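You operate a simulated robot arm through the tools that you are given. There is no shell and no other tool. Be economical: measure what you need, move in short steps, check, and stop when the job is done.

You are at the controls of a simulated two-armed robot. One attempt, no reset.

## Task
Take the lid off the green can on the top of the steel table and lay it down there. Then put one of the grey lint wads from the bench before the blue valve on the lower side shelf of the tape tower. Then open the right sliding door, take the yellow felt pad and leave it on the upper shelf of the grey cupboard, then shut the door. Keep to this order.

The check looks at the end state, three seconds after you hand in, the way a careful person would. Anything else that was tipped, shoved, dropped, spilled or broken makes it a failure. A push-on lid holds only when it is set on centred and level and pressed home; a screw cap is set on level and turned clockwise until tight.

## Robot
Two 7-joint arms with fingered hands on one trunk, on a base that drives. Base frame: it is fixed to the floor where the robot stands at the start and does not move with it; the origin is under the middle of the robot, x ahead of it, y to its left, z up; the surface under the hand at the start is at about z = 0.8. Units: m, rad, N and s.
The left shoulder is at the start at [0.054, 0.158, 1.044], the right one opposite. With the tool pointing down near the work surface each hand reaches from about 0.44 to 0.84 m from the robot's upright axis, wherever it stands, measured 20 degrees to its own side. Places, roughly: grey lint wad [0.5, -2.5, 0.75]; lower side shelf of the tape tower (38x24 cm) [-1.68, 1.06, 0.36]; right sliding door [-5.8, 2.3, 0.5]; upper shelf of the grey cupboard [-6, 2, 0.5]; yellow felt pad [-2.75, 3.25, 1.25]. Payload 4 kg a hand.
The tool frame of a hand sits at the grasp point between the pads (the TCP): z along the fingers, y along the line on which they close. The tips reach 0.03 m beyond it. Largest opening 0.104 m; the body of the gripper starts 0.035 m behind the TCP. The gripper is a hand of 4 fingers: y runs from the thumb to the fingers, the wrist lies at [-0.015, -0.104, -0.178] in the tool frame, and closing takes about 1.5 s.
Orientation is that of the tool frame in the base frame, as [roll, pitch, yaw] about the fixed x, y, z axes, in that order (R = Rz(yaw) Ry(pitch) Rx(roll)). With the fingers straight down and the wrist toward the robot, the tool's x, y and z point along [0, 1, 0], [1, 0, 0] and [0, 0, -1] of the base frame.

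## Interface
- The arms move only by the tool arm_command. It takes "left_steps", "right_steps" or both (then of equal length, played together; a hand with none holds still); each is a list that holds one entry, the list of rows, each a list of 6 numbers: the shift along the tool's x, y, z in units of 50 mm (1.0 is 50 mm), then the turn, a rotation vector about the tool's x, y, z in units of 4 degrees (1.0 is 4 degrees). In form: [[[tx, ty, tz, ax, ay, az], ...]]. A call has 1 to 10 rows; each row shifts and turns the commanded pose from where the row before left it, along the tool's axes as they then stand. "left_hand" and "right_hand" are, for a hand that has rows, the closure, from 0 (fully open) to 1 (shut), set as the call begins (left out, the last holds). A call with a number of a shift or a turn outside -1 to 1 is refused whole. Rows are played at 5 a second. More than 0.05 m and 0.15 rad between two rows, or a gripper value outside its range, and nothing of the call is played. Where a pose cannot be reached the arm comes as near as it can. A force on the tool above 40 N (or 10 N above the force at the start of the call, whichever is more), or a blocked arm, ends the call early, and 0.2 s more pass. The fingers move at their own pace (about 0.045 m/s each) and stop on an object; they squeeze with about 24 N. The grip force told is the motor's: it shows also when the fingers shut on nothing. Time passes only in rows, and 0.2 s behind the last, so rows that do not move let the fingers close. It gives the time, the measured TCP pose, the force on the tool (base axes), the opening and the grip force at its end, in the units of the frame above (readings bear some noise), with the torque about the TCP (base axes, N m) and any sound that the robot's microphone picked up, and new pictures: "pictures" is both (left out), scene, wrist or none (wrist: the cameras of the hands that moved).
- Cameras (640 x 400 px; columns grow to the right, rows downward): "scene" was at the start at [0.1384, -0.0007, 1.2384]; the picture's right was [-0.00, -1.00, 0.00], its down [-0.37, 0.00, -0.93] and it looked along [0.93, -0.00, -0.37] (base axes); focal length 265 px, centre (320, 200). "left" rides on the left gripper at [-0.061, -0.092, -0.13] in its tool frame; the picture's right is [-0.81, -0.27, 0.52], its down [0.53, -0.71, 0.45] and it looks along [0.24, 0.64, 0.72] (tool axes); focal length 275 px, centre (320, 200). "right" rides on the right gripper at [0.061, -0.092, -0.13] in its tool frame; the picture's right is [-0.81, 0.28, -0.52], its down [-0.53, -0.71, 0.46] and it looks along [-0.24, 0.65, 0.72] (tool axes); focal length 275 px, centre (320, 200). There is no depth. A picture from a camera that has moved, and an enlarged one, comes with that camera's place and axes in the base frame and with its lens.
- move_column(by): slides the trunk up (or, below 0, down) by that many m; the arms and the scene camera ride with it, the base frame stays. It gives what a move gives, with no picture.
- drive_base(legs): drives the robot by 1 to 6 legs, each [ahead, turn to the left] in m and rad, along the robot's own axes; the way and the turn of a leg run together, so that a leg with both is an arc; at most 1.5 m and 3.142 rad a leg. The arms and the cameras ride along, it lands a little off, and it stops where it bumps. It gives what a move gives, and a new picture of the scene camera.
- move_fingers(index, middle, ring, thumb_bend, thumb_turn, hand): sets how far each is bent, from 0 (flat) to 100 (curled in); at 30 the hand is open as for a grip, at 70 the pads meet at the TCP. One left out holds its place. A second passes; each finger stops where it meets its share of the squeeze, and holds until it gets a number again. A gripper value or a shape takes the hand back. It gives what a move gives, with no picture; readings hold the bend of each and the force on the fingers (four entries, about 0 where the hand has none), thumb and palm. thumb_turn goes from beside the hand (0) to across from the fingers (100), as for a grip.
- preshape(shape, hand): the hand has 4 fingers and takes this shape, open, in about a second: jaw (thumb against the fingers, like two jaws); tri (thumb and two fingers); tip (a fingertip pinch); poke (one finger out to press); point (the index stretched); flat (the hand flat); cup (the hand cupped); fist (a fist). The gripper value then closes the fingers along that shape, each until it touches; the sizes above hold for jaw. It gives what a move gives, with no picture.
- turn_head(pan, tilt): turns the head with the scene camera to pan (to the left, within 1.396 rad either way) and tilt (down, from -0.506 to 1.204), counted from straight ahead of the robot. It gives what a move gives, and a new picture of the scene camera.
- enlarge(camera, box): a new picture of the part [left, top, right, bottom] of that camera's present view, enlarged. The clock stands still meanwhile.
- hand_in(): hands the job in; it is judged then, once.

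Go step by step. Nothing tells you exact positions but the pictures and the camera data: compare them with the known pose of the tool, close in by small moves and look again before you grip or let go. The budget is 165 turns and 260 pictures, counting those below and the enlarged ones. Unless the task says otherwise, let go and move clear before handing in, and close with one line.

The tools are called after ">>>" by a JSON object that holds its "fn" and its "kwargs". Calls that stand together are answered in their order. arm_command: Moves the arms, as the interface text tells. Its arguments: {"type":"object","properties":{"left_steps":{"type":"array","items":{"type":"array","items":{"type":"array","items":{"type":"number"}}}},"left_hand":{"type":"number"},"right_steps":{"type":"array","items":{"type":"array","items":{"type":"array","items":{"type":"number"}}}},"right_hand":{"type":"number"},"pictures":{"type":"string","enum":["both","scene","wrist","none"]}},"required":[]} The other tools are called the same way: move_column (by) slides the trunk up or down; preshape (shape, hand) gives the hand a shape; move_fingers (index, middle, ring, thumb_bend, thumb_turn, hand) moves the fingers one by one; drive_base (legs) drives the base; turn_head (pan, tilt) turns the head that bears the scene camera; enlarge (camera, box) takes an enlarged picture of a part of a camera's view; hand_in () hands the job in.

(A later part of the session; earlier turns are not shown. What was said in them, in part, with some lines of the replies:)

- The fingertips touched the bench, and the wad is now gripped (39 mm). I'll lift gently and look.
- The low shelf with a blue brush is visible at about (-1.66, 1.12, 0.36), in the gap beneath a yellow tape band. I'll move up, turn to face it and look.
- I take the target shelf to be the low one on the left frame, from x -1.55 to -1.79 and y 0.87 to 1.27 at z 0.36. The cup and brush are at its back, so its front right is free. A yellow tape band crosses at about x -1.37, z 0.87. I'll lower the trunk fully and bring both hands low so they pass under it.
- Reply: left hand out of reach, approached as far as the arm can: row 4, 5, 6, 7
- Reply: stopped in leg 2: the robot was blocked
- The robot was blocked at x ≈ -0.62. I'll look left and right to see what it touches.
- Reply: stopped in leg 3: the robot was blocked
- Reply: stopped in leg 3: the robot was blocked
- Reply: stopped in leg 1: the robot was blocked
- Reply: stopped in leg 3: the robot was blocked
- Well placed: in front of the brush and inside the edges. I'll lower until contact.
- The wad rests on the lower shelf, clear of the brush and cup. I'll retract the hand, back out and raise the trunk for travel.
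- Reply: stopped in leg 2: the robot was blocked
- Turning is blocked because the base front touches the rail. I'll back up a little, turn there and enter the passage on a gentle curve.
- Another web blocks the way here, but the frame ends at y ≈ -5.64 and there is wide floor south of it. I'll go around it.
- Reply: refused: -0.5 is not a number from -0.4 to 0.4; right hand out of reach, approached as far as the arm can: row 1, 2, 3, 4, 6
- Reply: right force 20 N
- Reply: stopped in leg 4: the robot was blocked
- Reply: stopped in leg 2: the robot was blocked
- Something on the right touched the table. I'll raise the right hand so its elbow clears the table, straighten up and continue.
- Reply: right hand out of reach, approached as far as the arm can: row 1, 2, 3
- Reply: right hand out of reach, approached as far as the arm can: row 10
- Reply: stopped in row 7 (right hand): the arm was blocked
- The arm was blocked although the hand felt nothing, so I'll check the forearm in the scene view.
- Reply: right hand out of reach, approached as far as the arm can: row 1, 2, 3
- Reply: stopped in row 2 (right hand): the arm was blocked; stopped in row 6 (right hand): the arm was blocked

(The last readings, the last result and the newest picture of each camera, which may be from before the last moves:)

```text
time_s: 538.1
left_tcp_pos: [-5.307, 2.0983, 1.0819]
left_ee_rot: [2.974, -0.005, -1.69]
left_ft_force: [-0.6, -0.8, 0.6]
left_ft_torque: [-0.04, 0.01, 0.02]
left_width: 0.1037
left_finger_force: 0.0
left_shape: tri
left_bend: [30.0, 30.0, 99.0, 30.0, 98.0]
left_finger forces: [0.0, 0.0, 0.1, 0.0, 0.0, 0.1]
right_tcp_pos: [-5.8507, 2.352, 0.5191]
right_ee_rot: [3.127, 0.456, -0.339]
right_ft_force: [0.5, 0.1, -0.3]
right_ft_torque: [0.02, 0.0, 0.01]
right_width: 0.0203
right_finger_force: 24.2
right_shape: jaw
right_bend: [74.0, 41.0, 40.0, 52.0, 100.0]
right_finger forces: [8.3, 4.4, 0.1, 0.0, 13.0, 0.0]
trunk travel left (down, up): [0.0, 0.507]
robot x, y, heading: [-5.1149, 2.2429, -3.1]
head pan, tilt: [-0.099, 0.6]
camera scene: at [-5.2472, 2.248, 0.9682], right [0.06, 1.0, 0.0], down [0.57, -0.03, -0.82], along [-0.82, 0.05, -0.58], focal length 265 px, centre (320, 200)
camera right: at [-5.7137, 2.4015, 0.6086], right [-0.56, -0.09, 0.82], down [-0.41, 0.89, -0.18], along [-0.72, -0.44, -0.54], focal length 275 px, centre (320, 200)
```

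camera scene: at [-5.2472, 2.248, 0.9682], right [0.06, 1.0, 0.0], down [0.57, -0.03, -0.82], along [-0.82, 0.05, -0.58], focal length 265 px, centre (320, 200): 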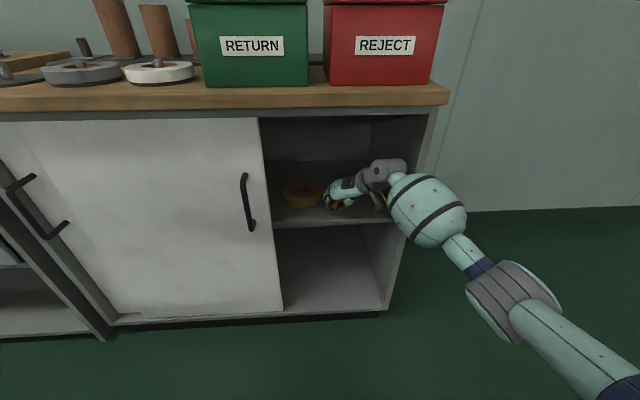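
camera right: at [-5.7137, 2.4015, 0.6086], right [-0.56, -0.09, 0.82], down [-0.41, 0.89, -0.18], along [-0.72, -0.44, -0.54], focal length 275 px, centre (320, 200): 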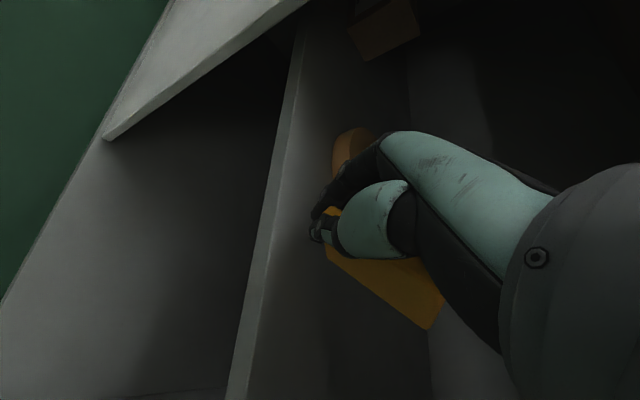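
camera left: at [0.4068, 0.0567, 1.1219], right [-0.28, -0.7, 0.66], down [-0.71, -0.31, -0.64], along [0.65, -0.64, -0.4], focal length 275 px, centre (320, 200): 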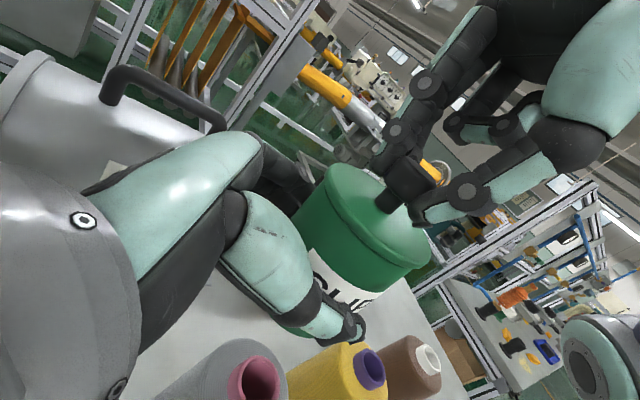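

The fingertips are only about 2 cm behind the shelf's front edge. I'll go 6 cm deeper, then lower to contact.

>>> {"fn": "arm_command", "kwargs": {"right_steps": [[[-0.54, 0.1, 0.25, 0, 0, 0], [-0.54, 0.1, 0.25, 0, 0, 0], [0.05, 0, 0.1, 0, 0, 0], [0.05, 0, 0.1, 0, 0, 0], [0.05, 0, 0.1, 0, 0, 0], [0.05, 0, 0.1, 0, 0, 0], [0, 0, 0, 0, 0, 0]]], "pictures": "wrist"}}

```text
time_s: 539.8
left_tcp_pos: [-5.3054, 2.0992, 1.0821]
left_ee_rot: [2.974, -0.002, -1.689]
left_ft_force: [0.4, 0.2, 0.7]
left_ft_torque: [0.0, -0.02, 0.0]
left_width: 0.1037
left_finger_force: 0.0
left_shape: tri
left_bend: [30.0, 30.0, 99.0, 30.0, 98.0]
left_finger forces: [0.1, 0.0, 0.1, 0.0, 0.1, 0.0]
right_tcp_pos: [-5.915, 2.3604, 0.4987]
right_ee_rot: [3.126, 0.457, -0.339]
right_ft_force: [3.0, -0.6, 8.3]
right_ft_torque: [-0.21, 0.22, 0.07]
right_width: 0.0202
right_finger_force: 24.0
right_shape: jaw
right_bend: [74.0, 40.0, 40.0, 52.0, 100.0]
right_finger forces: [14.5, 7.2, 0.0, 0.0, 13.7, 0.0]
trunk travel left (down, up): [0.0, 0.507]
robot x, y, heading: [-5.1121, 2.242, -3.102]
head pan, tilt: [-0.099, 0.6]
camera right: at [-5.7791, 2.4095, 0.5883], right [-0.56, -0.09, 0.83], down [-0.41, 0.89, -0.18], along [-0.72, -0.44, -0.53], focal length 275 px, centre (320, 200)
```

right: 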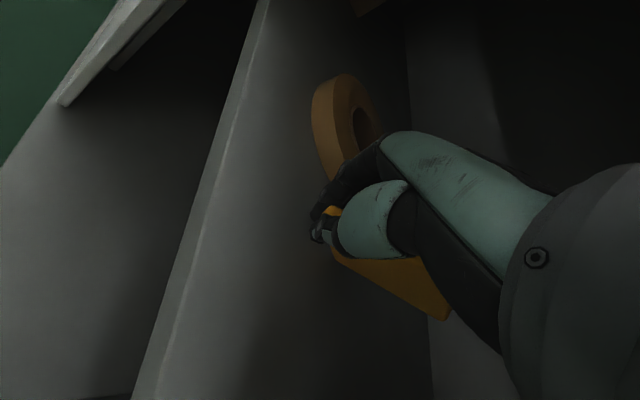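

Contact at about 8 N. To avoid nudging the ring on the left I'll release by opening only the thumb, after easing up a little.

>>> {"fn": "arm_command", "kwargs": {"right_steps": [[[-0.02, 0, -0.05, 0, 0, 0], [0, 0, 0, 0, 0, 0]]], "pictures": "none"}}

>>> {"fn": "move_fingers", "kwargs": {"hand": "right", "thumb_bend": 25}}

>>> {"fn": "enlarge", "kwargs": {"camera": "right", "box": [200, 60, 500, 380]}}

```text
time_s: 540.4
left_tcp_pos: [-5.3055, 2.0992, 1.082]
left_ee_rot: [2.974, -0.003, -1.691]
left_ft_force: [0.3, -0.4, 0.4]
left_ft_torque: [-0.02, 0.03, 0.0]
left_width: 0.1038
left_finger_force: 0.2
left_shape: tri
left_bend: [30.0, 30.0, 99.0, 30.0, 98.0]
left_finger forces: [0.0, 0.0, 0.0, 0.0, 0.0, 0.1]
right_tcp_pos: [-5.9155, 2.3595, 0.5014]
right_ee_rot: [3.129, 0.456, -0.339]
right_ft_force: [-0.7, -0.1, 3.0]
right_ft_torque: [-0.04, 0.19, -0.02]
right_width: 0.0201
right_finger_force: 24.4
right_shape: jaw
right_bend: [74.0, 40.0, 40.0, 52.0, 100.0]
right_finger forces: [9.8, 7.4, 0.2, 0.1, 13.5, 0.0]
trunk travel left (down, up): [0.0, 0.507]
robot x, y, heading: [-5.1124, 2.2451, -3.102]
head pan, tilt: [-0.099, 0.6]
```

```text
time_s: 541.4
left_tcp_pos: [-5.3066, 2.0987, 1.0827]
left_ee_rot: [2.973, -0.004, -1.69]
left_ft_force: [-0.8, -0.4, -0.1]
left_ft_torque: [0.0, 0.0, -0.01]
left_width: 0.1038
left_finger_force: 0.1
left_shape: tri
left_bend: [30.0, 30.0, 99.0, 30.0, 98.0]
left_finger forces: [0.0, 0.0, 0.1, 0.1, 0.1, 0.1]
right_tcp_pos: [-5.9154, 2.3588, 0.4987]
right_ee_rot: [3.127, 0.457, -0.341]
right_ft_force: [-0.9, -0.9, 0.7]
right_ft_torque: [0.01, 0.02, 0.0]
right_width: 0.0695
right_finger_force: 0.2
right_shape: fingers
right_bend: [75.0, 45.0, 40.0, 25.0, 100.0]
right_finger forces: [0.0, 0.0, 0.1, 0.0, 0.1, 0.0]
trunk travel left (down, up): [0.0, 0.507]
robot x, y, heading: [-5.112, 2.2487, -3.107]
head pan, tilt: [-0.099, 0.6]
```

```text
1.25 times, centred on (350, 220) of right
camera zoom: at [-5.779, 2.4098, 0.5893], right [-0.56, -0.09, 0.82], down [-0.41, 0.89, -0.18], along [-0.72, -0.44, -0.54], focal length 344 px, centre (282, 175)
```

zoom: 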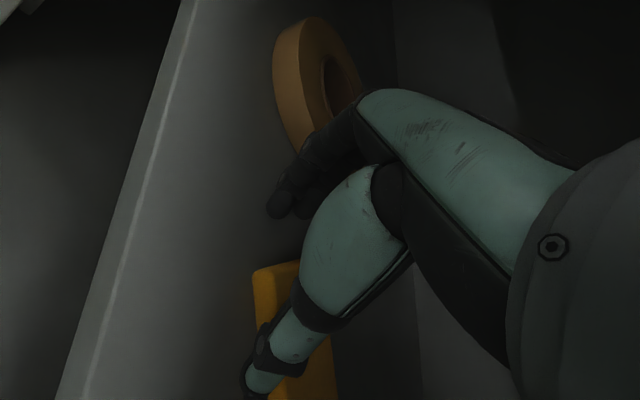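

The pad lies flat on the shelf. I'll lift the hand a little and withdraw straight out.

>>> {"fn": "arm_command", "kwargs": {"right_steps": [[[-0.1, 0, -0.2, 0, 0, 0], [-0.25, 0, -0.54, 0, 0, 0], [-0.25, 0, -0.54, 0, 0, 0], [0.73, -0.29, -0.34, 0, 0, 0], [0.73, -0.29, -0.34, 0, 0, 0], [0.73, -0.29, -0.34, 0, 0, 0], [0.73, -0.29, -0.34, 0, 0, 0], [0.73, -0.29, -0.34, 0, 0, 0], [0.73, -0.29, -0.34, 0, 0, 0], [0, 0, 0, 0, 0, 0]]]}}

```text
time_s: 543.5
left_tcp_pos: [-5.3062, 2.0994, 1.0812]
left_ee_rot: [2.977, -0.004, -1.691]
left_ft_force: [1.2, -0.8, -0.2]
left_ft_torque: [0.0, 0.02, -0.04]
left_width: 0.104
left_finger_force: 0.0
left_shape: tri
left_bend: [30.0, 30.0, 99.0, 30.0, 98.0]
left_finger forces: [0.1, 0.1, 0.1, 0.0, 0.1, 0.0]
right_tcp_pos: [-5.6528, 2.3622, 0.5649]
right_ee_rot: [3.129, 0.454, -0.338]
right_ft_force: [-0.2, -0.3, -0.5]
right_ft_torque: [0.01, -0.01, -0.02]
right_width: 0.0693
right_finger_force: 0.1
right_shape: fingers
right_bend: [75.0, 45.0, 40.0, 25.0, 100.0]
right_finger forces: [0.0, 0.0, 0.0, 0.0, 0.1, 0.0]
trunk travel left (down, up): [0.0, 0.507]
robot x, y, heading: [-5.1143, 2.2466, -3.103]
head pan, tilt: [-0.099, 0.6]
camera scene: at [-5.2472, 2.248, 0.9681], right [0.06, 1.0, 0.0], down [0.58, -0.03, -0.82], along [-0.82, 0.05, -0.58], focal length 265 px, centre (320, 200)
camera right: at [-5.5157, 2.412, 0.6551], right [-0.56, -0.09, 0.82], down [-0.41, 0.89, -0.18], along [-0.72, -0.44, -0.54], focal length 275 px, centre (320, 200)
```

scene: 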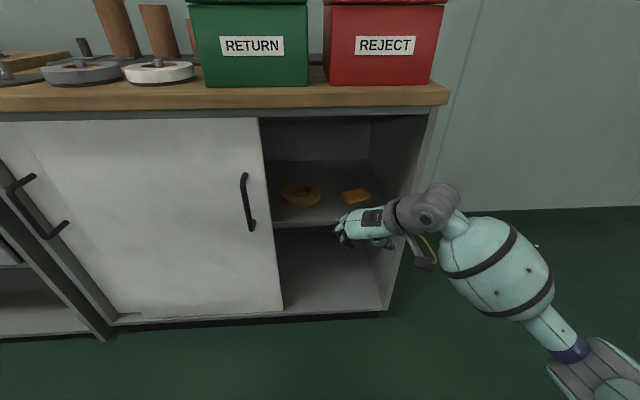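
right: 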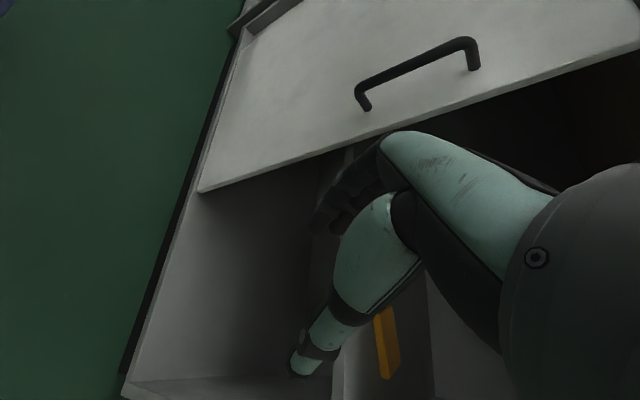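

The pad lies on the upper shelf beside the ring. Now I'll close the door: open the hand in jaw shape, turn it horizontal again and return to the handle, now at about (-5.776, 2.108, 0.60).

>>> {"fn": "preshape", "kwargs": {"shape": "jaw", "hand": "right"}}

>>> {"fn": "arm_command", "kwargs": {"right_steps": [[[0.6, -0.24, -0.28, -0.42, 0, -0.9], [0.6, -0.24, -0.28, -0.42, 0, -0.9], [0, 0, 0, -0.42, 0, -0.9], [0, 0, 0, -0.42, 0, -0.9], [0, 0, 0, -0.42, 0, -0.9], [0, 0, 0, 0, -1, 0], [0, 0, 0, 0, -1, 0], [0, 0, 0, 0, -1, 0], [0, 0, 0, 0, -1, 0], [0, 0, 0, 0, -1, 0]]], "pictures": "none"}}

>>> {"fn": "arm_command", "kwargs": {"right_steps": [[[0, 0, 0, 0, -1, 0], [0, 0, 0, 0, -1, 0], [0, 0, 0, 0, -1, 0], [0, 0, 0, 0, -1, 0], [0, 0, 0, 0, -1, 0], [0, 0, 0, 0, -1, 0], [0, 0, 0, 0, -1, 0], [0, 0, 0, 0, -1, 0], [0, 0, 0, 0, -1, 0], [0, 0, 0, 0, -1, 0]]], "pictures": "none"}}

```text
time_s: 544.5
left_tcp_pos: [-5.3068, 2.0981, 1.0829]
left_ee_rot: [2.976, -0.004, -1.692]
left_ft_force: [0.0, -0.2, -1.1]
left_ft_torque: [-0.01, 0.01, 0.0]
left_width: 0.1039
left_finger_force: 0.0
left_shape: tri
left_bend: [30.0, 30.0, 99.0, 30.0, 98.0]
left_finger forces: [0.0, 0.0, 0.0, 0.0, 0.0, 0.0]
right_tcp_pos: [-5.6522, 2.3627, 0.5661]
right_ee_rot: [3.128, 0.455, -0.338]
right_ft_force: [-0.5, -0.1, 0.8]
right_ft_torque: [0.01, -0.04, 0.01]
right_width: 0.1036
right_finger_force: 0.0
right_shape: jaw
right_bend: [30.0, 30.0, 30.0, 30.0, 98.0]
right_finger forces: [0.1, 0.0, 0.1, 0.1, 0.0, 0.0]
trunk travel left (down, up): [0.0, 0.507]
robot x, y, heading: [-5.1157, 2.2482, -3.098]
head pan, tilt: [-0.099, 0.6]
```

```text
time_s: 546.6
left_tcp_pos: [-5.3051, 2.099, 1.0812]
left_ee_rot: [2.974, -0.003, -1.689]
left_ft_force: [0.2, -0.7, 0.0]
left_ft_torque: [0.03, -0.06, -0.02]
left_width: 0.1037
left_finger_force: 0.1
left_shape: tri
left_bend: [30.0, 30.0, 99.0, 30.0, 98.0]
left_finger forces: [0.0, 0.0, 0.0, 0.0, 0.1, 0.1]
right_tcp_pos: [-5.5821, 2.3672, 0.5656]
right_ee_rot: [3.135, 0.81, 0.008]
right_ft_force: [-0.3, 0.3, -0.1]
right_ft_torque: [-0.01, 0.01, 0.04]
right_width: 0.1038
right_finger_force: 0.0
right_shape: jaw
right_bend: [30.0, 30.0, 30.0, 30.0, 98.0]
right_finger forces: [0.0, 0.1, 0.1, 0.0, 0.1, 0.0]
trunk travel left (down, up): [0.0, 0.507]
robot x, y, heading: [-5.1143, 2.2441, -3.105]
head pan, tilt: [-0.099, 0.6]
```

```text
time_s: 548.9
left_tcp_pos: [-5.3062, 2.0982, 1.0815]
left_ee_rot: [2.974, -0.004, -1.691]
left_ft_force: [-0.4, 0.9, 0.9]
left_ft_torque: [-0.02, 0.02, 0.03]
left_width: 0.1037
left_finger_force: 0.0
left_shape: tri
left_bend: [30.0, 30.0, 99.0, 30.0, 98.0]
left_finger forces: [0.0, 0.0, 0.0, 0.0, 0.1, 0.0]
right_tcp_pos: [-5.5817, 2.368, 0.5655]
right_ee_rot: [3.055, 1.508, -0.073]
right_ft_force: [-0.7, 0.7, -0.1]
right_ft_torque: [0.02, 0.0, -0.03]
right_width: 0.1038
right_finger_force: 0.0
right_shape: jaw
right_bend: [30.0, 30.0, 30.0, 30.0, 98.0]
right_finger forces: [0.0, 0.0, 0.0, 0.1, 0.0, 0.1]
trunk travel left (down, up): [0.0, 0.507]
robot x, y, heading: [-5.1146, 2.2468, -3.1]
head pan, tilt: [-0.099, 0.6]
```

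>>> {"fn": "arm_command", "kwargs": {"right_steps": [[[-0.1, 0.87, 0, 0, -0.4, 0], [-0.1, 0.87, 0, 0, -0.4, 0], [-0.1, 0.87, 0, 0, 0, 0], [-0.1, 0.87, 0, 0, 0, 0], [-0.1, 0.87, 0, 0, 0, 0], [-0.1, 0.85, 0, 0, 0, 0], [0, 0, 0.9, 0, 0, 0], [0, 0, 0.9, 0, 0, 0], [0, 0, 0, 0, 0, 0]]]}}

```text
time_s: 550.0
left_tcp_pos: [-5.2911, 2.0999, 1.0849]
left_ee_rot: [2.957, 0.0, -1.699]
left_ft_force: [1.5, -0.6, -0.2]
left_ft_torque: [-0.03, 0.04, 0.02]
left_width: 0.1039
left_finger_force: 0.1
left_shape: tri
left_bend: [30.0, 30.0, 99.0, 30.0, 98.0]
left_finger forces: [0.0, 0.0, 0.0, 0.1, 0.0, 0.0]
right_tcp_pos: [-5.6002, 2.253, 0.5705]
right_ee_rot: [-1.252, 1.396, 1.812]
right_ft_force: [0.2, -0.8, -0.6]
right_ft_torque: [-0.03, 0.0, -0.01]
right_width: 0.1042
right_finger_force: 0.0
right_shape: jaw
right_bend: [30.0, 30.0, 30.0, 30.0, 97.0]
right_finger forces: [0.1, 0.0, 0.0, 0.0, 0.0, 0.0]
trunk travel left (down, up): [0.0, 0.507]
robot x, y, heading: [-5.1156, 2.2426, -3.102]
head pan, tilt: [-0.099, 0.6]
stopped in row 5 (right hand): the arm was blocked; the commanded pose is now the measured one
camera scene: at [-5.2456, 2.2482, 0.9682], right [0.06, 1.0, 0.0], down [0.57, -0.03, -0.82], along [-0.82, 0.05, -0.57], focal length 265 px, centre (320, 200)
camera right: at [-5.4658, 2.3414, 0.5186], right [0.53, -0.45, 0.72], down [-0.37, 0.64, 0.67], along [-0.76, -0.62, 0.17], focal length 275 px, centre (320, 200)
```

scene: 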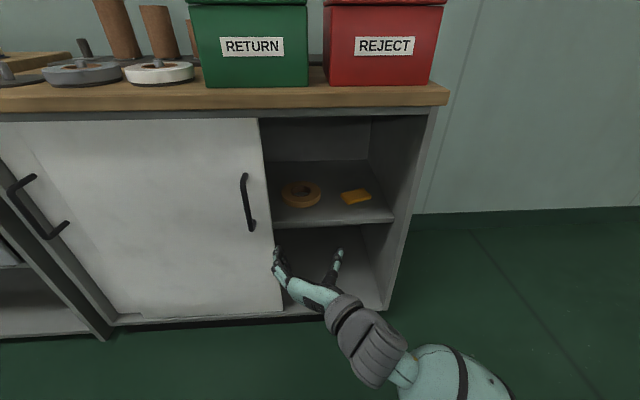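
right: 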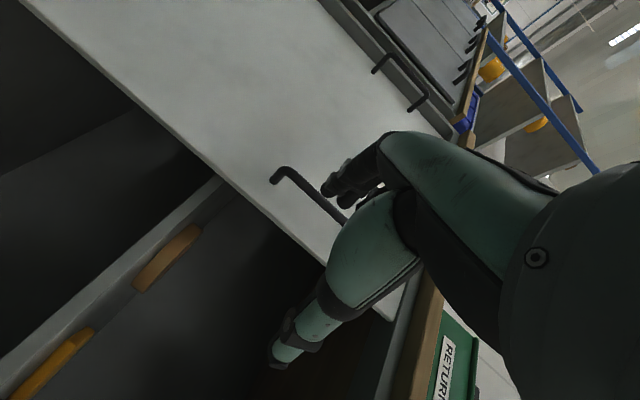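

The arm got blocked because the robot is too close and too low. I'll back up 7 cm, raise the trunk 0.1 m as in the first door operation, and fix the hand's roll.

>>> {"fn": "drive_base", "kwargs": {"legs": [[-0.07, 0]]}}

>>> {"fn": "move_column", "kwargs": {"by": 0.1}}

>>> {"fn": "arm_command", "kwargs": {"right_steps": [[[0.2, 0.4, 0, 0, 0, 0.9], [0.2, 0.5, 0, 0, 0, 0.9], [0.2, 0.5, 0, 0, 0, 0.7], [0.2, 0.5, 0, 0, 0, 0], [0.2, 0.5, 0, 0, 0, 0], [0.2, 0.5, 0, 0, 0, 0], [0, 0, 0, 0, 0, 0]]]}}

```text
time_s: 551.1
left_tcp_pos: [-5.2207, 2.103, 1.0844]
left_ee_rot: [2.959, -0.001, -1.696]
left_ft_force: [0.1, -0.2, 0.3]
left_ft_torque: [0.0, 0.03, 0.01]
left_width: 0.1041
left_finger_force: 0.2
left_shape: tri
left_bend: [30.0, 30.0, 99.0, 30.0, 98.0]
left_finger forces: [0.1, 0.1, 0.0, 0.1, 0.1, 0.0]
right_tcp_pos: [-5.5282, 2.2547, 0.5699]
right_ee_rot: [-1.258, 1.397, 1.807]
right_ft_force: [-0.3, -0.8, 0.4]
right_ft_torque: [0.03, -0.02, -0.01]
right_width: 0.1042
right_finger_force: 0.1
right_shape: jaw
right_bend: [30.0, 30.0, 30.0, 30.0, 97.0]
right_finger forces: [0.1, 0.1, 0.0, 0.1, 0.0, 0.1]
trunk travel left (down, up): [0.0, 0.507]
robot x, y, heading: [-5.0457, 2.2476, -3.101]
head pan, tilt: [-0.099, 0.6]
camera scene: at [-5.1743, 2.2511, 0.9684], right [0.06, 1.0, 0.0], down [0.57, -0.03, -0.82], along [-0.82, 0.05, -0.57], focal length 265 px, centre (320, 200)
```

scene: 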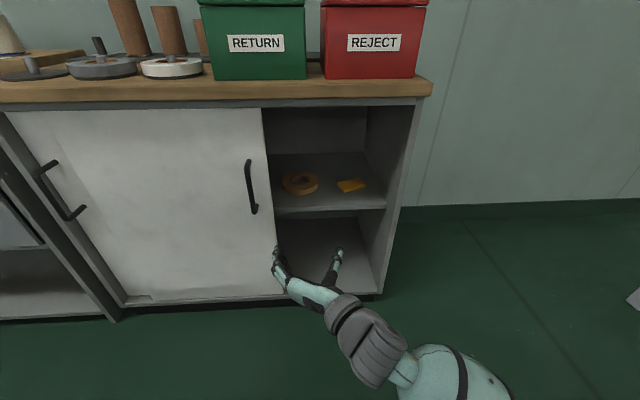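

```text
time_s: 552.4
left_tcp_pos: [-5.21, 2.1065, 1.1846]
left_ee_rot: [2.945, 0.005, -1.704]
left_ft_force: [-0.2, -0.1, 0.4]
left_ft_torque: [0.03, -0.01, 0.01]
left_width: 0.1039
left_finger_force: 0.1
left_shape: tri
left_bend: [30.0, 30.0, 99.0, 30.0, 98.0]
left_finger forces: [0.0, 0.0, 0.0, 0.1, 0.0, 0.1]
right_tcp_pos: [-5.5245, 2.2541, 0.6752]
right_ee_rot: [-1.191, 1.397, 1.871]
right_ft_force: [0.3, -0.1, 0.1]
right_ft_torque: [0.02, 0.02, -0.01]
right_width: 0.1042
right_finger_force: 0.0
right_shape: jaw
right_bend: [30.0, 30.0, 30.0, 30.0, 97.0]
right_finger forces: [0.0, 0.0, 0.0, 0.0, 0.0, 0.0]
trunk travel left (down, up): [-0.1, 0.407]
robot x, y, heading: [-5.0407, 2.2493, -3.103]
head pan, tilt: [-0.099, 0.6]
```

```text
time_s: 553.2
left_tcp_pos: [-5.1918, 2.1098, 1.1872]
left_ee_rot: [2.928, 0.009, -1.714]
left_ft_force: [0.2, 0.5, 0.5]
left_ft_torque: [0.04, 0.02, 0.07]
left_width: 0.1042
left_finger_force: 0.1
left_shape: tri
left_bend: [30.0, 30.0, 99.0, 30.0, 98.0]
left_finger forces: [0.0, 0.1, 0.0, 0.0, 0.0, 0.0]
right_tcp_pos: [-5.587, 2.2935, 0.6789]
right_ee_rot: [0.095, 1.419, 2.957]
right_ft_force: [-0.2, 0.5, 0.2]
right_ft_torque: [0.01, 0.01, 0.01]
right_width: 0.1038
right_finger_force: 0.2
right_shape: jaw
right_bend: [30.0, 30.0, 30.0, 30.0, 98.0]
right_finger forces: [0.0, 0.1, 0.1, 0.0, 0.0, 0.0]
trunk travel left (down, up): [-0.1, 0.407]
robot x, y, heading: [-5.0437, 2.2507, -3.099]
head pan, tilt: [-0.099, 0.6]
stopped in row 4 (right hand): the arm was blocked; the commanded pose is now the measured one
camera scene: at [-5.1754, 2.2512, 1.0663], right [0.06, 1.0, 0.0], down [0.57, -0.03, -0.82], along [-0.82, 0.05, -0.57], focal length 265 px, centre (320, 200)
camera right: at [-5.447, 2.3466, 0.598], right [0.54, -0.43, 0.73], down [-0.16, 0.8, 0.58], along [-0.83, -0.43, 0.36], focal length 275 px, centre (320, 200)
```

scene: 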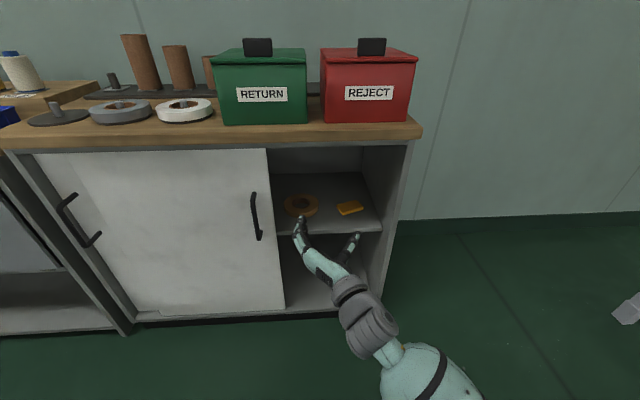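
right: 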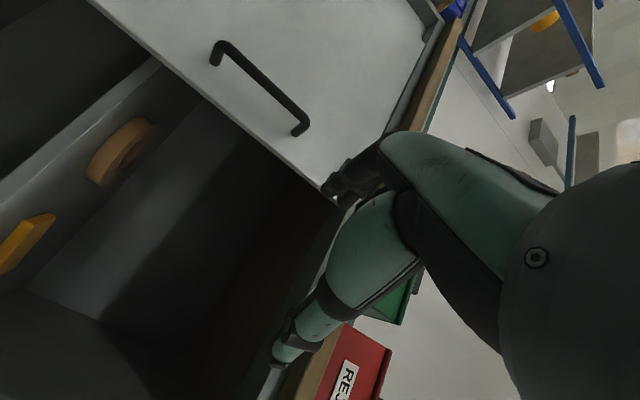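

The arm is in an awkward posture, because the handle lies left of the robot. I'll shift the base about 0.27 m to the left so the handle is on the right side, as before.

>>> {"fn": "drive_base", "kwargs": {"legs": [[-0.3, 0], [0, 0.7], [0.42, 0], [0, -0.74]]}}

>>> {"fn": "arm_command", "kwargs": {"right_steps": [[[0, 0, 0, -0.82, 0.42, 0], [0, 0, 0, -0.82, 0.42, 0], [0, 0, 0, -0.82, 0.42, 0], [0, 0, 0, -0.82, 0.42, 0], [0, 0, 0, -0.82, 0.42, 0], [0, 0, 0, 0, 0, 0]]], "pictures": "wrist"}}

```text
time_s: 562.1
left_tcp_pos: [-5.2052, 1.8308, 1.1869]
left_ee_rot: [2.933, 0.003, -1.723]
left_ft_force: [-0.2, 0.2, 0.1]
left_ft_torque: [-0.02, -0.02, 0.02]
left_width: 0.1042
left_finger_force: 0.1
left_shape: tri
left_bend: [30.0, 30.0, 99.0, 30.0, 97.0]
left_finger forces: [0.0, 0.0, 0.1, 0.0, 0.0, 0.0]
right_tcp_pos: [-5.5918, 2.0229, 0.6764]
right_ee_rot: [0.109, 1.428, 2.96]
right_ft_force: [0.9, 0.3, 0.3]
right_ft_torque: [0.0, 0.0, -0.02]
right_width: 0.1039
right_finger_force: 0.0
right_shape: jaw
right_bend: [30.0, 30.0, 30.0, 30.0, 98.0]
right_finger forces: [0.0, 0.0, 0.0, 0.0, 0.0, 0.1]
trunk travel left (down, up): [-0.1, 0.407]
robot x, y, heading: [-5.0504, 1.9627, -3.118]
head pan, tilt: [-0.099, 0.6]
camera scene: at [-5.1838, 1.9694, 1.0667], right [0.08, 1.0, 0.0], down [0.57, -0.04, -0.82], along [-0.82, 0.06, -0.58], focal length 265 px, centre (320, 200)
```

scene: 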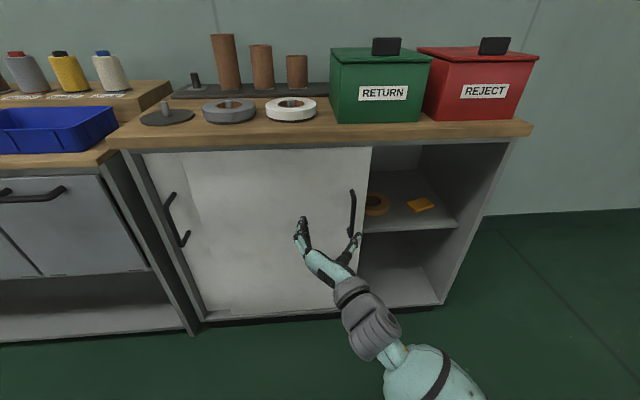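

```text
time_s: 563.5
left_tcp_pos: [-5.1916, 1.8303, 1.1893]
left_ee_rot: [2.921, -0.001, -1.723]
left_ft_force: [-1.6, -0.7, -0.5]
left_ft_torque: [-0.06, 0.01, -0.06]
left_width: 0.1032
left_finger_force: 0.0
left_shape: tri
left_bend: [30.0, 30.0, 99.0, 31.0, 98.0]
left_finger forces: [0.0, 0.0, 0.0, 0.0, 0.0, 0.0]
right_tcp_pos: [-5.5839, 2.023, 0.6827]
right_ee_rot: [-0.333, 1.565, 2.805]
right_ft_force: [0.0, -0.4, 0.4]
right_ft_torque: [0.02, 0.0, -0.06]
right_width: 0.1039
right_finger_force: 0.0
right_shape: jaw
right_bend: [30.0, 30.0, 30.0, 30.0, 98.0]
right_finger forces: [0.1, 0.0, 0.0, 0.0, 0.0, 0.0]
trunk travel left (down, up): [-0.1, 0.407]
robot x, y, heading: [-5.0484, 1.9653, -3.119]
head pan, tilt: [-0.099, 0.6]
camera right: at [-5.4531, 2.113, 0.6213], right [0.52, -0.28, 0.81], down [-0.45, 0.71, 0.54], along [-0.73, -0.64, 0.25], focal length 275 px, centre (320, 200)
```

right: 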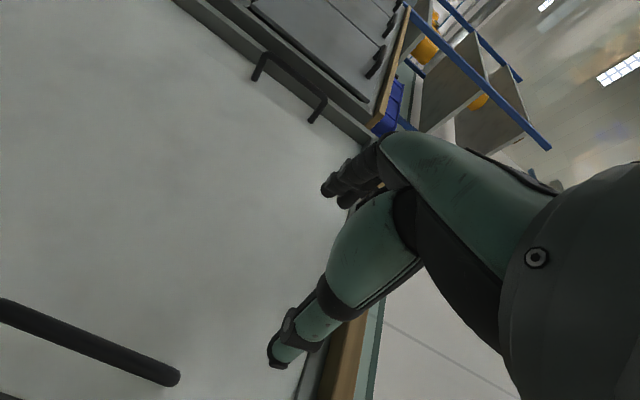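

Orientation is right again. I'll move right 8.5 cm and down 9 cm to line up with the handle, then forward.

>>> {"fn": "arm_command", "kwargs": {"right_steps": [[[0.45, -0.42, 0, 0, 0, 0], [0.45, -0.42, 0, 0, 0, 0], [0.45, -0.42, 0, 0, 0, 0], [0.45, -0.42, 0, 0, 0, 0], [0, 0, 0.8, 0, 0, 0], [0, 0, 0.9, 0, 0, 0], [0, 0, 0.4, 0, 0, 0], [0, 0, 0, 0, 0, 0]]]}}

```text
time_s: 565.4
left_tcp_pos: [-5.1917, 1.8313, 1.1892]
left_ee_rot: [2.921, 0.0, -1.722]
left_ft_force: [-0.9, -0.7, 1.0]
left_ft_torque: [-0.04, 0.01, -0.05]
left_width: 0.1032
left_finger_force: 0.1
left_shape: tri
left_bend: [30.0, 30.0, 99.0, 31.0, 98.0]
left_finger forces: [0.1, 0.0, 0.0, 0.0, 0.0, 0.0]
right_tcp_pos: [-5.6894, 2.1056, 0.5917]
right_ee_rot: [-0.409, 1.563, 2.726]
right_ft_force: [0.3, 0.5, -0.2]
right_ft_torque: [0.03, -0.02, -0.01]
right_width: 0.1038
right_finger_force: 0.2
right_shape: jaw
right_bend: [30.0, 30.0, 30.0, 30.0, 98.0]
right_finger forces: [0.0, 0.1, 0.0, 0.0, 0.0, 0.0]
trunk travel left (down, up): [-0.1, 0.407]
robot x, y, heading: [-5.0524, 1.9675, -3.118]
head pan, tilt: [-0.099, 0.6]
camera scene: at [-5.1839, 1.9693, 1.0667], right [0.08, 1.0, 0.0], down [0.57, -0.04, -0.82], along [-0.82, 0.06, -0.58], focal length 265 px, centre (320, 200)
camera right: at [-5.5589, 2.1964, 0.5308], right [0.52, -0.28, 0.81], down [-0.45, 0.71, 0.54], along [-0.73, -0.64, 0.25], focal length 275 px, centre (320, 200)
```

scene: 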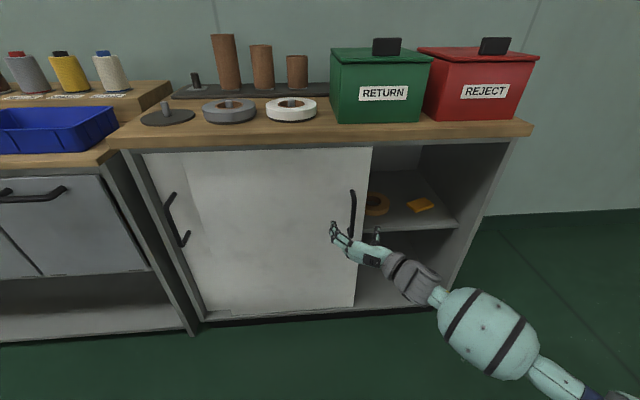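
right: 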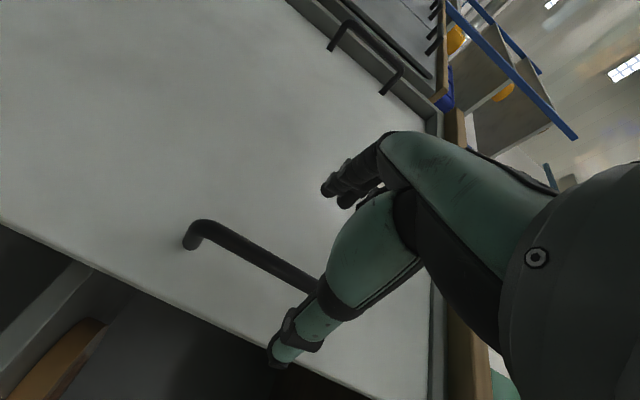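

The handle is between thumb and fingers, just as before. Advance 5.5 cm, grip and start sliding right.

>>> {"fn": "arm_command", "kwargs": {"right_steps": [[[0, 0.15, 0.35, 0, 0, 0], [0, 0, 0.4, 0, 0, 0], [0, 0, 0.35, 0, 0, 0], [0, 0, 0, 0, 0, 0]]], "pictures": "none"}}

>>> {"fn": "arm_command", "kwargs": {"right_steps": [[[0, 0, 0, 0, 0, 0], [0, 0, 0, 0, 0, 0], [0, 0, 0, 0, 0, 0], [0, 0, 0, 0, 0, 0], [0, 0, 0, 0, 0, 0], [0, 0, 0, 0, 0, 0], [0, 0, 0, 0, 0, 0], [0, 0, 0, 0, 0, 0]]], "right_hand": 1, "pictures": "none"}}

>>> {"fn": "arm_command", "kwargs": {"right_steps": [[[0, -0.2, 0, 0, 0, 0], [0, -0.4, 0, 0, 0, 0], [0, -0.6, 0, 0, 0, 0], [0, -0.7, 0, 0, 0, 0], [0, -0.7, 0, 0, 0, 0], [0, -0.7, 0, 0, 0, 0], [0, 0, 0, 0, 0, 0]]], "pictures": "scene"}}

```text
time_s: 566.4
left_tcp_pos: [-5.1913, 1.8323, 1.1895]
left_ee_rot: [2.922, 0.0, -1.722]
left_ft_force: [-0.7, -1.1, 1.3]
left_ft_torque: [-0.04, 0.02, -0.07]
left_width: 0.1034
left_finger_force: 0.0
left_shape: tri
left_bend: [30.0, 30.0, 99.0, 31.0, 98.0]
left_finger forces: [0.0, 0.0, 0.1, 0.0, 0.0, 0.0]
right_tcp_pos: [-5.7442, 2.1005, 0.5923]
right_ee_rot: [-0.142, 1.562, 2.997]
right_ft_force: [-0.5, 0.0, 0.5]
right_ft_torque: [0.0, -0.02, -0.01]
right_width: 0.1039
right_finger_force: 0.0
right_shape: jaw
right_bend: [30.0, 30.0, 30.0, 30.0, 98.0]
right_finger forces: [0.1, 0.0, 0.0, 0.0, 0.0, 0.0]
trunk travel left (down, up): [-0.1, 0.407]
robot x, y, heading: [-5.0523, 1.9637, -3.117]
head pan, tilt: [-0.099, 0.6]
```

```text
time_s: 568.1
left_tcp_pos: [-5.192, 1.8317, 1.1884]
left_ee_rot: [2.922, 0.0, -1.723]
left_ft_force: [-1.5, -1.2, 0.3]
left_ft_torque: [0.01, 0.03, -0.08]
left_width: 0.1033
left_finger_force: 0.0
left_shape: tri
left_bend: [30.0, 30.0, 99.0, 31.0, 98.0]
left_finger forces: [0.0, 0.0, 0.0, 0.0, 0.1, 0.0]
right_tcp_pos: [-5.7449, 2.102, 0.5926]
right_ee_rot: [-0.321, 1.56, 2.812]
right_ft_force: [-12.5, 0.8, 0.5]
right_ft_torque: [0.05, -0.02, 0.11]
right_width: 0.0043
right_finger_force: 23.3
right_shape: jaw
right_bend: [70.0, 70.0, 70.0, 75.0, 100.0]
right_finger forces: [13.0, 3.9, 2.6, 0.0, 21.1, 0.0]
trunk travel left (down, up): [-0.1, 0.407]
robot x, y, heading: [-5.0469, 1.965, -3.114]
head pan, tilt: [-0.099, 0.6]
```

```text
time_s: 569.8
left_tcp_pos: [-5.1946, 1.8319, 1.1875]
left_ee_rot: [2.924, 0.0, -1.723]
left_ft_force: [-1.3, -1.1, -0.1]
left_ft_torque: [-0.04, 0.06, -0.04]
left_width: 0.1031
left_finger_force: 0.1
left_shape: tri
left_bend: [30.0, 30.0, 99.0, 31.0, 98.0]
left_finger forces: [0.0, 0.1, 0.0, 0.0, 0.0, 0.1]
right_tcp_pos: [-5.7454, 2.2664, 0.5918]
right_ee_rot: [-0.801, 1.564, 2.334]
right_ft_force: [-31.9, 2.9, 0.3]
right_ft_torque: [0.08, -0.07, 0.15]
right_width: 0.0032
right_finger_force: 24.1
right_shape: jaw
right_bend: [70.0, 70.0, 70.0, 75.0, 100.0]
right_finger forces: [12.9, 5.8, 4.5, 0.0, 25.3, 0.0]
trunk travel left (down, up): [-0.1, 0.407]
robot x, y, heading: [-5.0545, 1.9657, -3.118]
head pan, tilt: [-0.099, 0.6]
camera scene: at [-5.1866, 1.9691, 1.0664], right [0.08, 1.0, 0.0], down [0.58, -0.04, -0.82], along [-0.81, 0.06, -0.58], focal length 265 px, centre (320, 200)
```

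scene: 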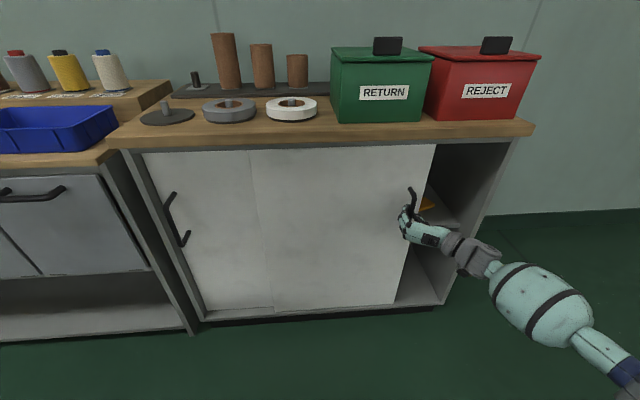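

The door is closing. I'll relieve the pull slightly and slide the remaining 0.19 m until it stops.

>>> {"fn": "arm_command", "kwargs": {"right_steps": [[[0, -0.2, 0.08, 0, 0, 0], [0, -0.5, 0.04, 0, 0, 0], [0, -0.6, 0, 0, 0, 0], [0, -0.6, 0, 0, 0, 0], [0, -0.6, 0, 0, 0, 0], [0, -0.6, 0, 0, 0, 0], [0, -0.4, 0, 0, 0, 0], [0, -0.25, 0, 0, 0, 0], [0, -0.15, 0, 0, 0, 0], [0, 0, 0, 0, 0, 0]]], "pictures": "scene"}}

```text
time_s: 572.0
left_tcp_pos: [-5.1941, 1.8311, 1.1887]
left_ee_rot: [2.925, -0.001, -1.723]
left_ft_force: [-0.4, -0.9, -0.8]
left_ft_torque: [0.0, 0.02, -0.05]
left_width: 0.1034
left_finger_force: 0.0
left_shape: tri
left_bend: [30.0, 30.0, 99.0, 31.0, 98.0]
left_finger forces: [0.0, 0.0, 0.0, 0.1, 0.0, 0.0]
right_tcp_pos: [-5.7522, 2.4596, 0.5938]
right_ee_rot: [-0.268, 1.563, 2.868]
right_ft_force: [-10.3, -2.4, -4.5]
right_ft_torque: [-0.01, -0.08, 0.03]
right_width: 0.0041
right_finger_force: 24.3
right_shape: jaw
right_bend: [70.0, 70.0, 70.0, 78.0, 100.0]
right_finger forces: [9.7, 0.1, 2.9, 0.1, 18.5, 0.0]
right hand out of reach, approached as far as the arm can: row 9
trunk travel left (down, up): [-0.1, 0.407]
robot x, y, heading: [-5.0535, 1.9631, -3.12]
head pan, tilt: [-0.099, 0.6]
camera scene: at [-5.1856, 1.9694, 1.0665], right [0.08, 1.0, 0.0], down [0.57, -0.04, -0.82], along [-0.81, 0.06, -0.58], focal length 265 px, centre (320, 200)
```

scene: 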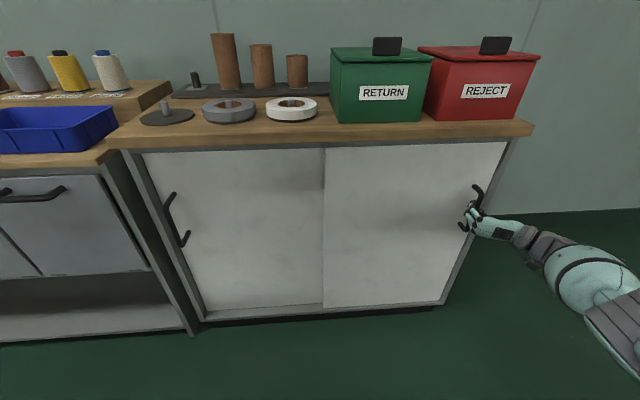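

>>> {"fn": "enlarge", "kwargs": {"camera": "scene", "box": [400, 120, 540, 320]}}

```text
2.00 times, centred on (470, 220) of scene
camera zoom: at [-5.1856, 1.9694, 1.0665], right [0.08, 1.0, 0.0], down [0.57, -0.04, -0.82], along [-0.81, 0.06, -0.58], focal length 530 px, centre (20, 160)
```

zoom: 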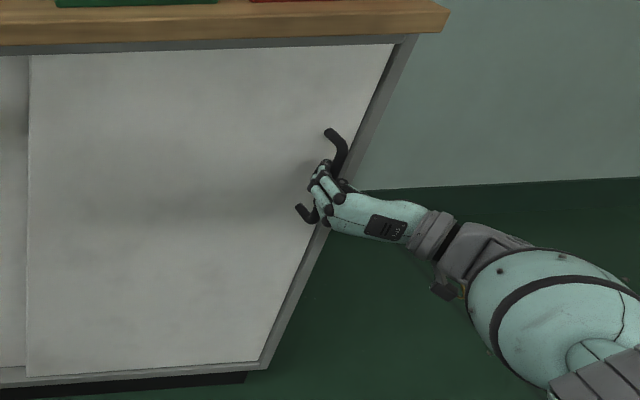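

The door's edge is flush with the side panel, so it is shut. I'll release the handle and withdraw.

>>> {"fn": "arm_command", "kwargs": {"right_steps": [[[0, 0, 0, 0, 0, 0], [0, 0, 0, 0, 0, 0], [0, 0, 0, 0, 0, 0], [0, 0, 0, 0, 0, 0], [0, 0, 0, 0, 0, 0], [0, 0, 0, 0, 0, 0], [0, 0, -0.7, 0, 0, 0], [0, 0, -0.9, 0, 0, 0], [0, 0, -0.9, 0, 0, 0], [0, 0, 0, 0, 0, 0]]], "right_hand": 0, "pictures": "scene"}}

>>> {"fn": "enlarge", "kwargs": {"camera": "scene", "box": [420, 130, 540, 310]}}

```text
time_s: 574.1
left_tcp_pos: [-5.1922, 1.8309, 1.1894]
left_ee_rot: [2.921, 0.0, -1.722]
left_ft_force: [-1.0, -1.3, -0.5]
left_ft_torque: [-0.01, -0.02, -0.05]
left_width: 0.1034
left_finger_force: 0.1
left_shape: tri
left_bend: [30.0, 30.0, 99.0, 30.0, 98.0]
left_finger forces: [0.0, 0.0, 0.1, 0.0, 0.1, 0.0]
right_tcp_pos: [-5.6212, 2.4577, 0.5971]
right_ee_rot: [-0.259, 1.561, 2.878]
right_ft_force: [-0.7, 0.1, 0.3]
right_ft_torque: [0.04, 0.02, 0.02]
right_width: 0.1038
right_finger_force: 0.0
right_shape: jaw
right_bend: [30.0, 30.0, 30.0, 30.0, 98.0]
right_finger forces: [0.0, 0.0, 0.1, 0.0, 0.1, 0.1]
trunk travel left (down, up): [-0.1, 0.407]
robot x, y, heading: [-5.0511, 1.9615, -3.12]
head pan, tilt: [-0.099, 0.6]
camera scene: at [-5.1845, 1.9693, 1.0666], right [0.08, 1.0, 0.0], down [0.57, -0.04, -0.82], along [-0.81, 0.06, -0.58], focal length 265 px, centre (320, 200)
```

scene: 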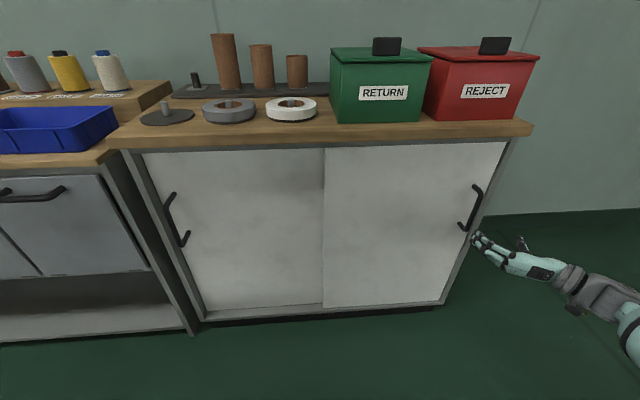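

```text
2.22 times, centred on (480, 220) of scene
camera zoom: at [-5.1845, 1.9693, 1.0666], right [0.08, 1.0, 0.0], down [0.57, -0.04, -0.82], along [-0.81, 0.06, -0.58], focal length 589 px, centre (-36, 156)
```

zoom: 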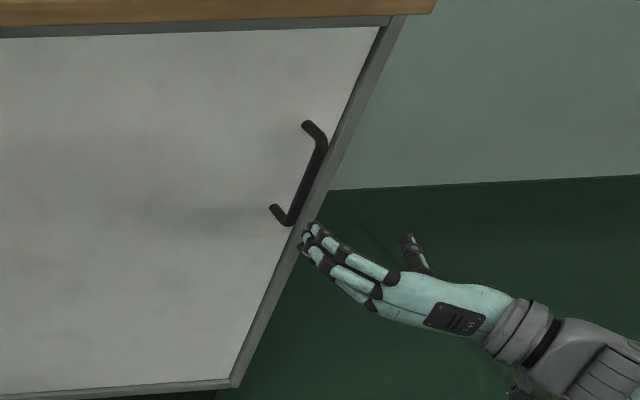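

There may still be a gap of a few millimetres at the right edge. The last row was at the reach limit, so I'll shift the base 0.13 m to the right and give the door a final nudge home.

>>> {"fn": "drive_base", "kwargs": {"legs": [[-0.25, 0], [0, -0.5], [0.28, 0], [0, 0.5]]}}

>>> {"fn": "arm_command", "kwargs": {"right_steps": [[[0, 0.65, 0, 0, 0, 0], [0, 0.65, 0, 0, 0, 0], [0, 0.6, 0, 0, 0, 0], [0, 0, 0.6, 0, 0, 0], [0, 0, 0, 0, 0, 0]]], "pictures": "wrist"}}

```text
time_s: 576.0
left_tcp_pos: [-4.9509, 1.8392, 1.1916]
left_ee_rot: [2.897, -0.006, -1.731]
left_ft_force: [-2.0, -2.6, 0.8]
left_ft_torque: [-0.02, 0.04, -0.12]
left_width: 0.1014
left_finger_force: 0.1
left_shape: tri
left_bend: [30.0, 30.0, 99.0, 32.0, 99.0]
left_finger forces: [0.0, 0.0, 0.0, 0.1, 0.0, 0.0]
right_tcp_pos: [-5.3888, 2.4705, 0.6083]
right_ee_rot: [-0.251, 1.544, 2.876]
right_ft_force: [0.0, 0.3, 0.0]
right_ft_torque: [0.01, 0.01, 0.01]
right_width: 0.1037
right_finger_force: 0.0
right_shape: jaw
right_bend: [30.0, 30.0, 30.0, 30.0, 98.0]
right_finger forces: [0.0, 0.0, 0.0, 0.1, 0.1, 0.0]
trunk travel left (down, up): [-0.1, 0.407]
robot x, y, heading: [-4.8363, 1.9723, 3.139]
head pan, tilt: [-0.099, 0.6]
stopped in leg 1: the robot was blocked; the commanded pose is now the measured one
camera scene: at [-4.9696, 1.9792, 1.067], right [0.1, 1.0, 0.0], down [0.57, -0.05, -0.82], along [-0.82, 0.08, -0.57], focal length 265 px, centre (320, 200)
```

scene: 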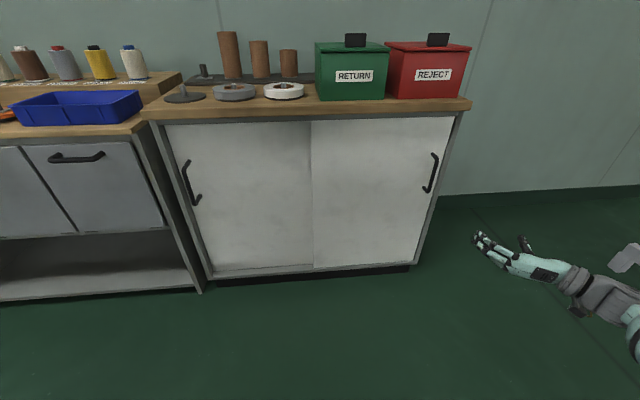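

```text
time_s: 577.2
left_tcp_pos: [-4.9526, 1.8394, 1.193]
left_ee_rot: [2.899, -0.005, -1.735]
left_ft_force: [-1.7, -3.5, 0.7]
left_ft_torque: [-0.04, 0.03, -0.15]
left_width: 0.1022
left_finger_force: 0.0
left_shape: tri
left_bend: [30.0, 30.0, 99.0, 31.0, 99.0]
left_finger forces: [0.0, 0.0, 0.1, 0.0, 0.0, 0.0]
right_tcp_pos: [-5.4228, 2.3735, 0.6097]
right_ee_rot: [-0.232, 1.542, 2.895]
right_ft_force: [-0.3, 0.1, -0.7]
right_ft_torque: [0.01, -0.01, -0.03]
right_width: 0.1038
right_finger_force: 0.0
right_shape: jaw
right_bend: [30.0, 30.0, 30.0, 30.0, 98.0]
right_finger forces: [0.0, 0.0, 0.0, 0.0, 0.1, 0.0]
trunk travel left (down, up): [-0.1, 0.407]
robot x, y, heading: [-4.8368, 1.9705, 3.137]
head pan, tilt: [-0.099, 0.6]
camera right: at [-5.2929, 2.4645, 0.5457], right [0.53, -0.29, 0.8], down [-0.43, 0.72, 0.55], along [-0.73, -0.64, 0.26], focal length 275 px, centre (320, 200)
```

right: 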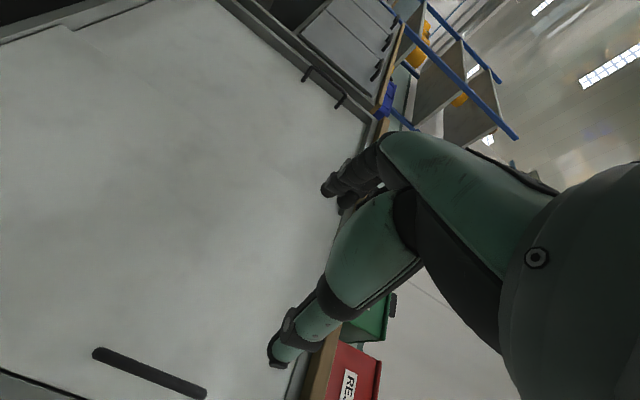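

The base touched the table behind and stopped. From here I'll just go diagonally forward to about (-5.06, 2.1).

>>> {"fn": "drive_base", "kwargs": {"legs": [[0.04, 0], [0, -0.55], [0.22, 0], [0, 0.55]]}}

>>> {"fn": "enlarge", "kwargs": {"camera": "right", "box": [0, 0, 640, 400]}}

```text
time_s: 583.0
left_tcp_pos: [-5.1798, 1.952, 1.19]
left_ee_rot: [2.9, -0.003, -1.725]
left_ft_force: [-1.0, 0.2, 1.4]
left_ft_torque: [0.01, 0.01, 0.02]
left_width: 0.1034
left_finger_force: 0.1
left_shape: tri
left_bend: [30.0, 30.0, 99.0, 31.0, 98.0]
left_finger forces: [0.0, 0.0, 0.0, 0.0, 0.1, 0.0]
right_tcp_pos: [-5.6566, 2.4833, 0.6094]
right_ee_rot: [-0.184, 1.542, 2.957]
right_ft_force: [0.1, 0.4, -0.8]
right_ft_torque: [-0.02, 0.02, 0.0]
right_width: 0.1042
right_finger_force: 0.1
right_shape: jaw
right_bend: [30.0, 30.0, 30.0, 30.0, 98.0]
right_finger forces: [0.0, 0.0, 0.0, 0.0, 0.1, 0.0]
trunk travel left (down, up): [-0.1, 0.407]
robot x, y, heading: [-5.066, 2.0933, -3.132]
head pan, tilt: [-0.099, 0.6]
camera scene: at [-5.1995, 2.0964, 1.0667], right [0.09, 1.0, 0.0], down [0.57, -0.05, -0.82], along [-0.81, 0.07, -0.57], focal length 265 px, centre (320, 200)
```

scene: 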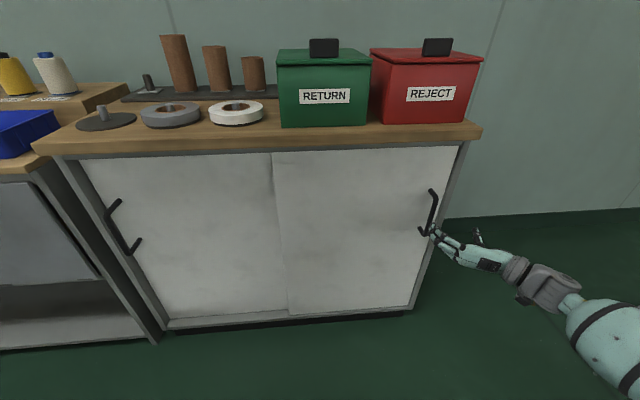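

```text
1.00 times, centred on (320, 200) of right (not enlarged: the box is as wide or as high as the picture)
camera zoom: at [-5.5275, 2.5738, 0.5455], right [0.54, -0.28, 0.8], down [-0.44, 0.71, 0.55], along [-0.72, -0.64, 0.26], focal length 275 px, centre (320, 200)
```

zoom: 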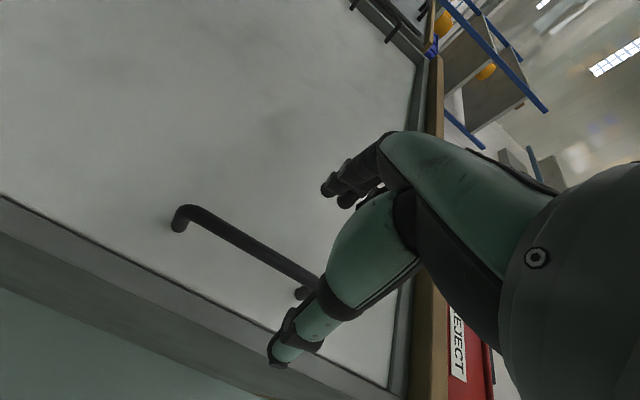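

Compared with the picture before opening, the handle and the door edge sit exactly as they did when shut, so no nudge is needed. I'll draw the hand back clear and finish.

>>> {"fn": "arm_command", "kwargs": {"right_steps": [[[0, 0, -0.8, 0, 0, 0], [0, 0, -0.8, 0, 0, 0], [0, 0, 0, 0, 0, 0]]], "pictures": "scene"}}

```text
time_s: 583.8
left_tcp_pos: [-5.1708, 1.9526, 1.1916]
left_ee_rot: [2.901, -0.003, -1.723]
left_ft_force: [0.1, -2.7, -1.0]
left_ft_torque: [-0.04, 0.0, -0.1]
left_width: 0.1041
left_finger_force: 0.1
left_shape: tri
left_bend: [30.0, 30.0, 99.0, 29.0, 99.0]
left_finger forces: [0.0, 0.0, 0.1, 0.0, 0.0, 0.0]
right_tcp_pos: [-5.5713, 2.4848, 0.6144]
right_ee_rot: [-0.116, 1.531, 3.025]
right_ft_force: [-0.7, -0.3, 0.5]
right_ft_torque: [0.03, 0.04, -0.01]
right_width: 0.1038
right_finger_force: 0.0
right_shape: jaw
right_bend: [30.0, 30.0, 30.0, 30.0, 98.0]
right_finger forces: [0.0, 0.1, 0.0, 0.0, 0.1, 0.1]
trunk travel left (down, up): [-0.1, 0.407]
robot x, y, heading: [-5.0659, 2.0882, -3.131]
head pan, tilt: [-0.099, 0.6]
camera scene: at [-5.1998, 2.0969, 1.0665], right [0.09, 1.0, 0.0], down [0.57, -0.05, -0.82], along [-0.81, 0.07, -0.58], focal length 265 px, centre (320, 200)
```

scene: 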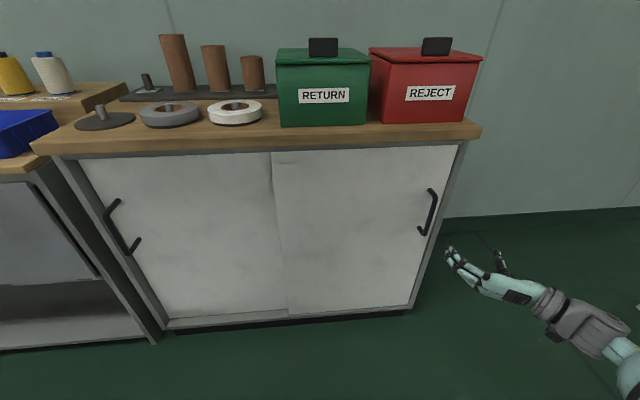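

The door is shut, the pad is on the upper shelf and both hands are clear, so I'm handing in.

>>> {"fn": "hand_in", "kwargs": {}}

```text
The job is handed in.
```

I finished all the steps in order and handed in: the lid lies on the steel table with the can standing open where it was, one lint wad is on the lower side shelf, and the yellow pad is on the cupboard's upper shelf with the right door shut.
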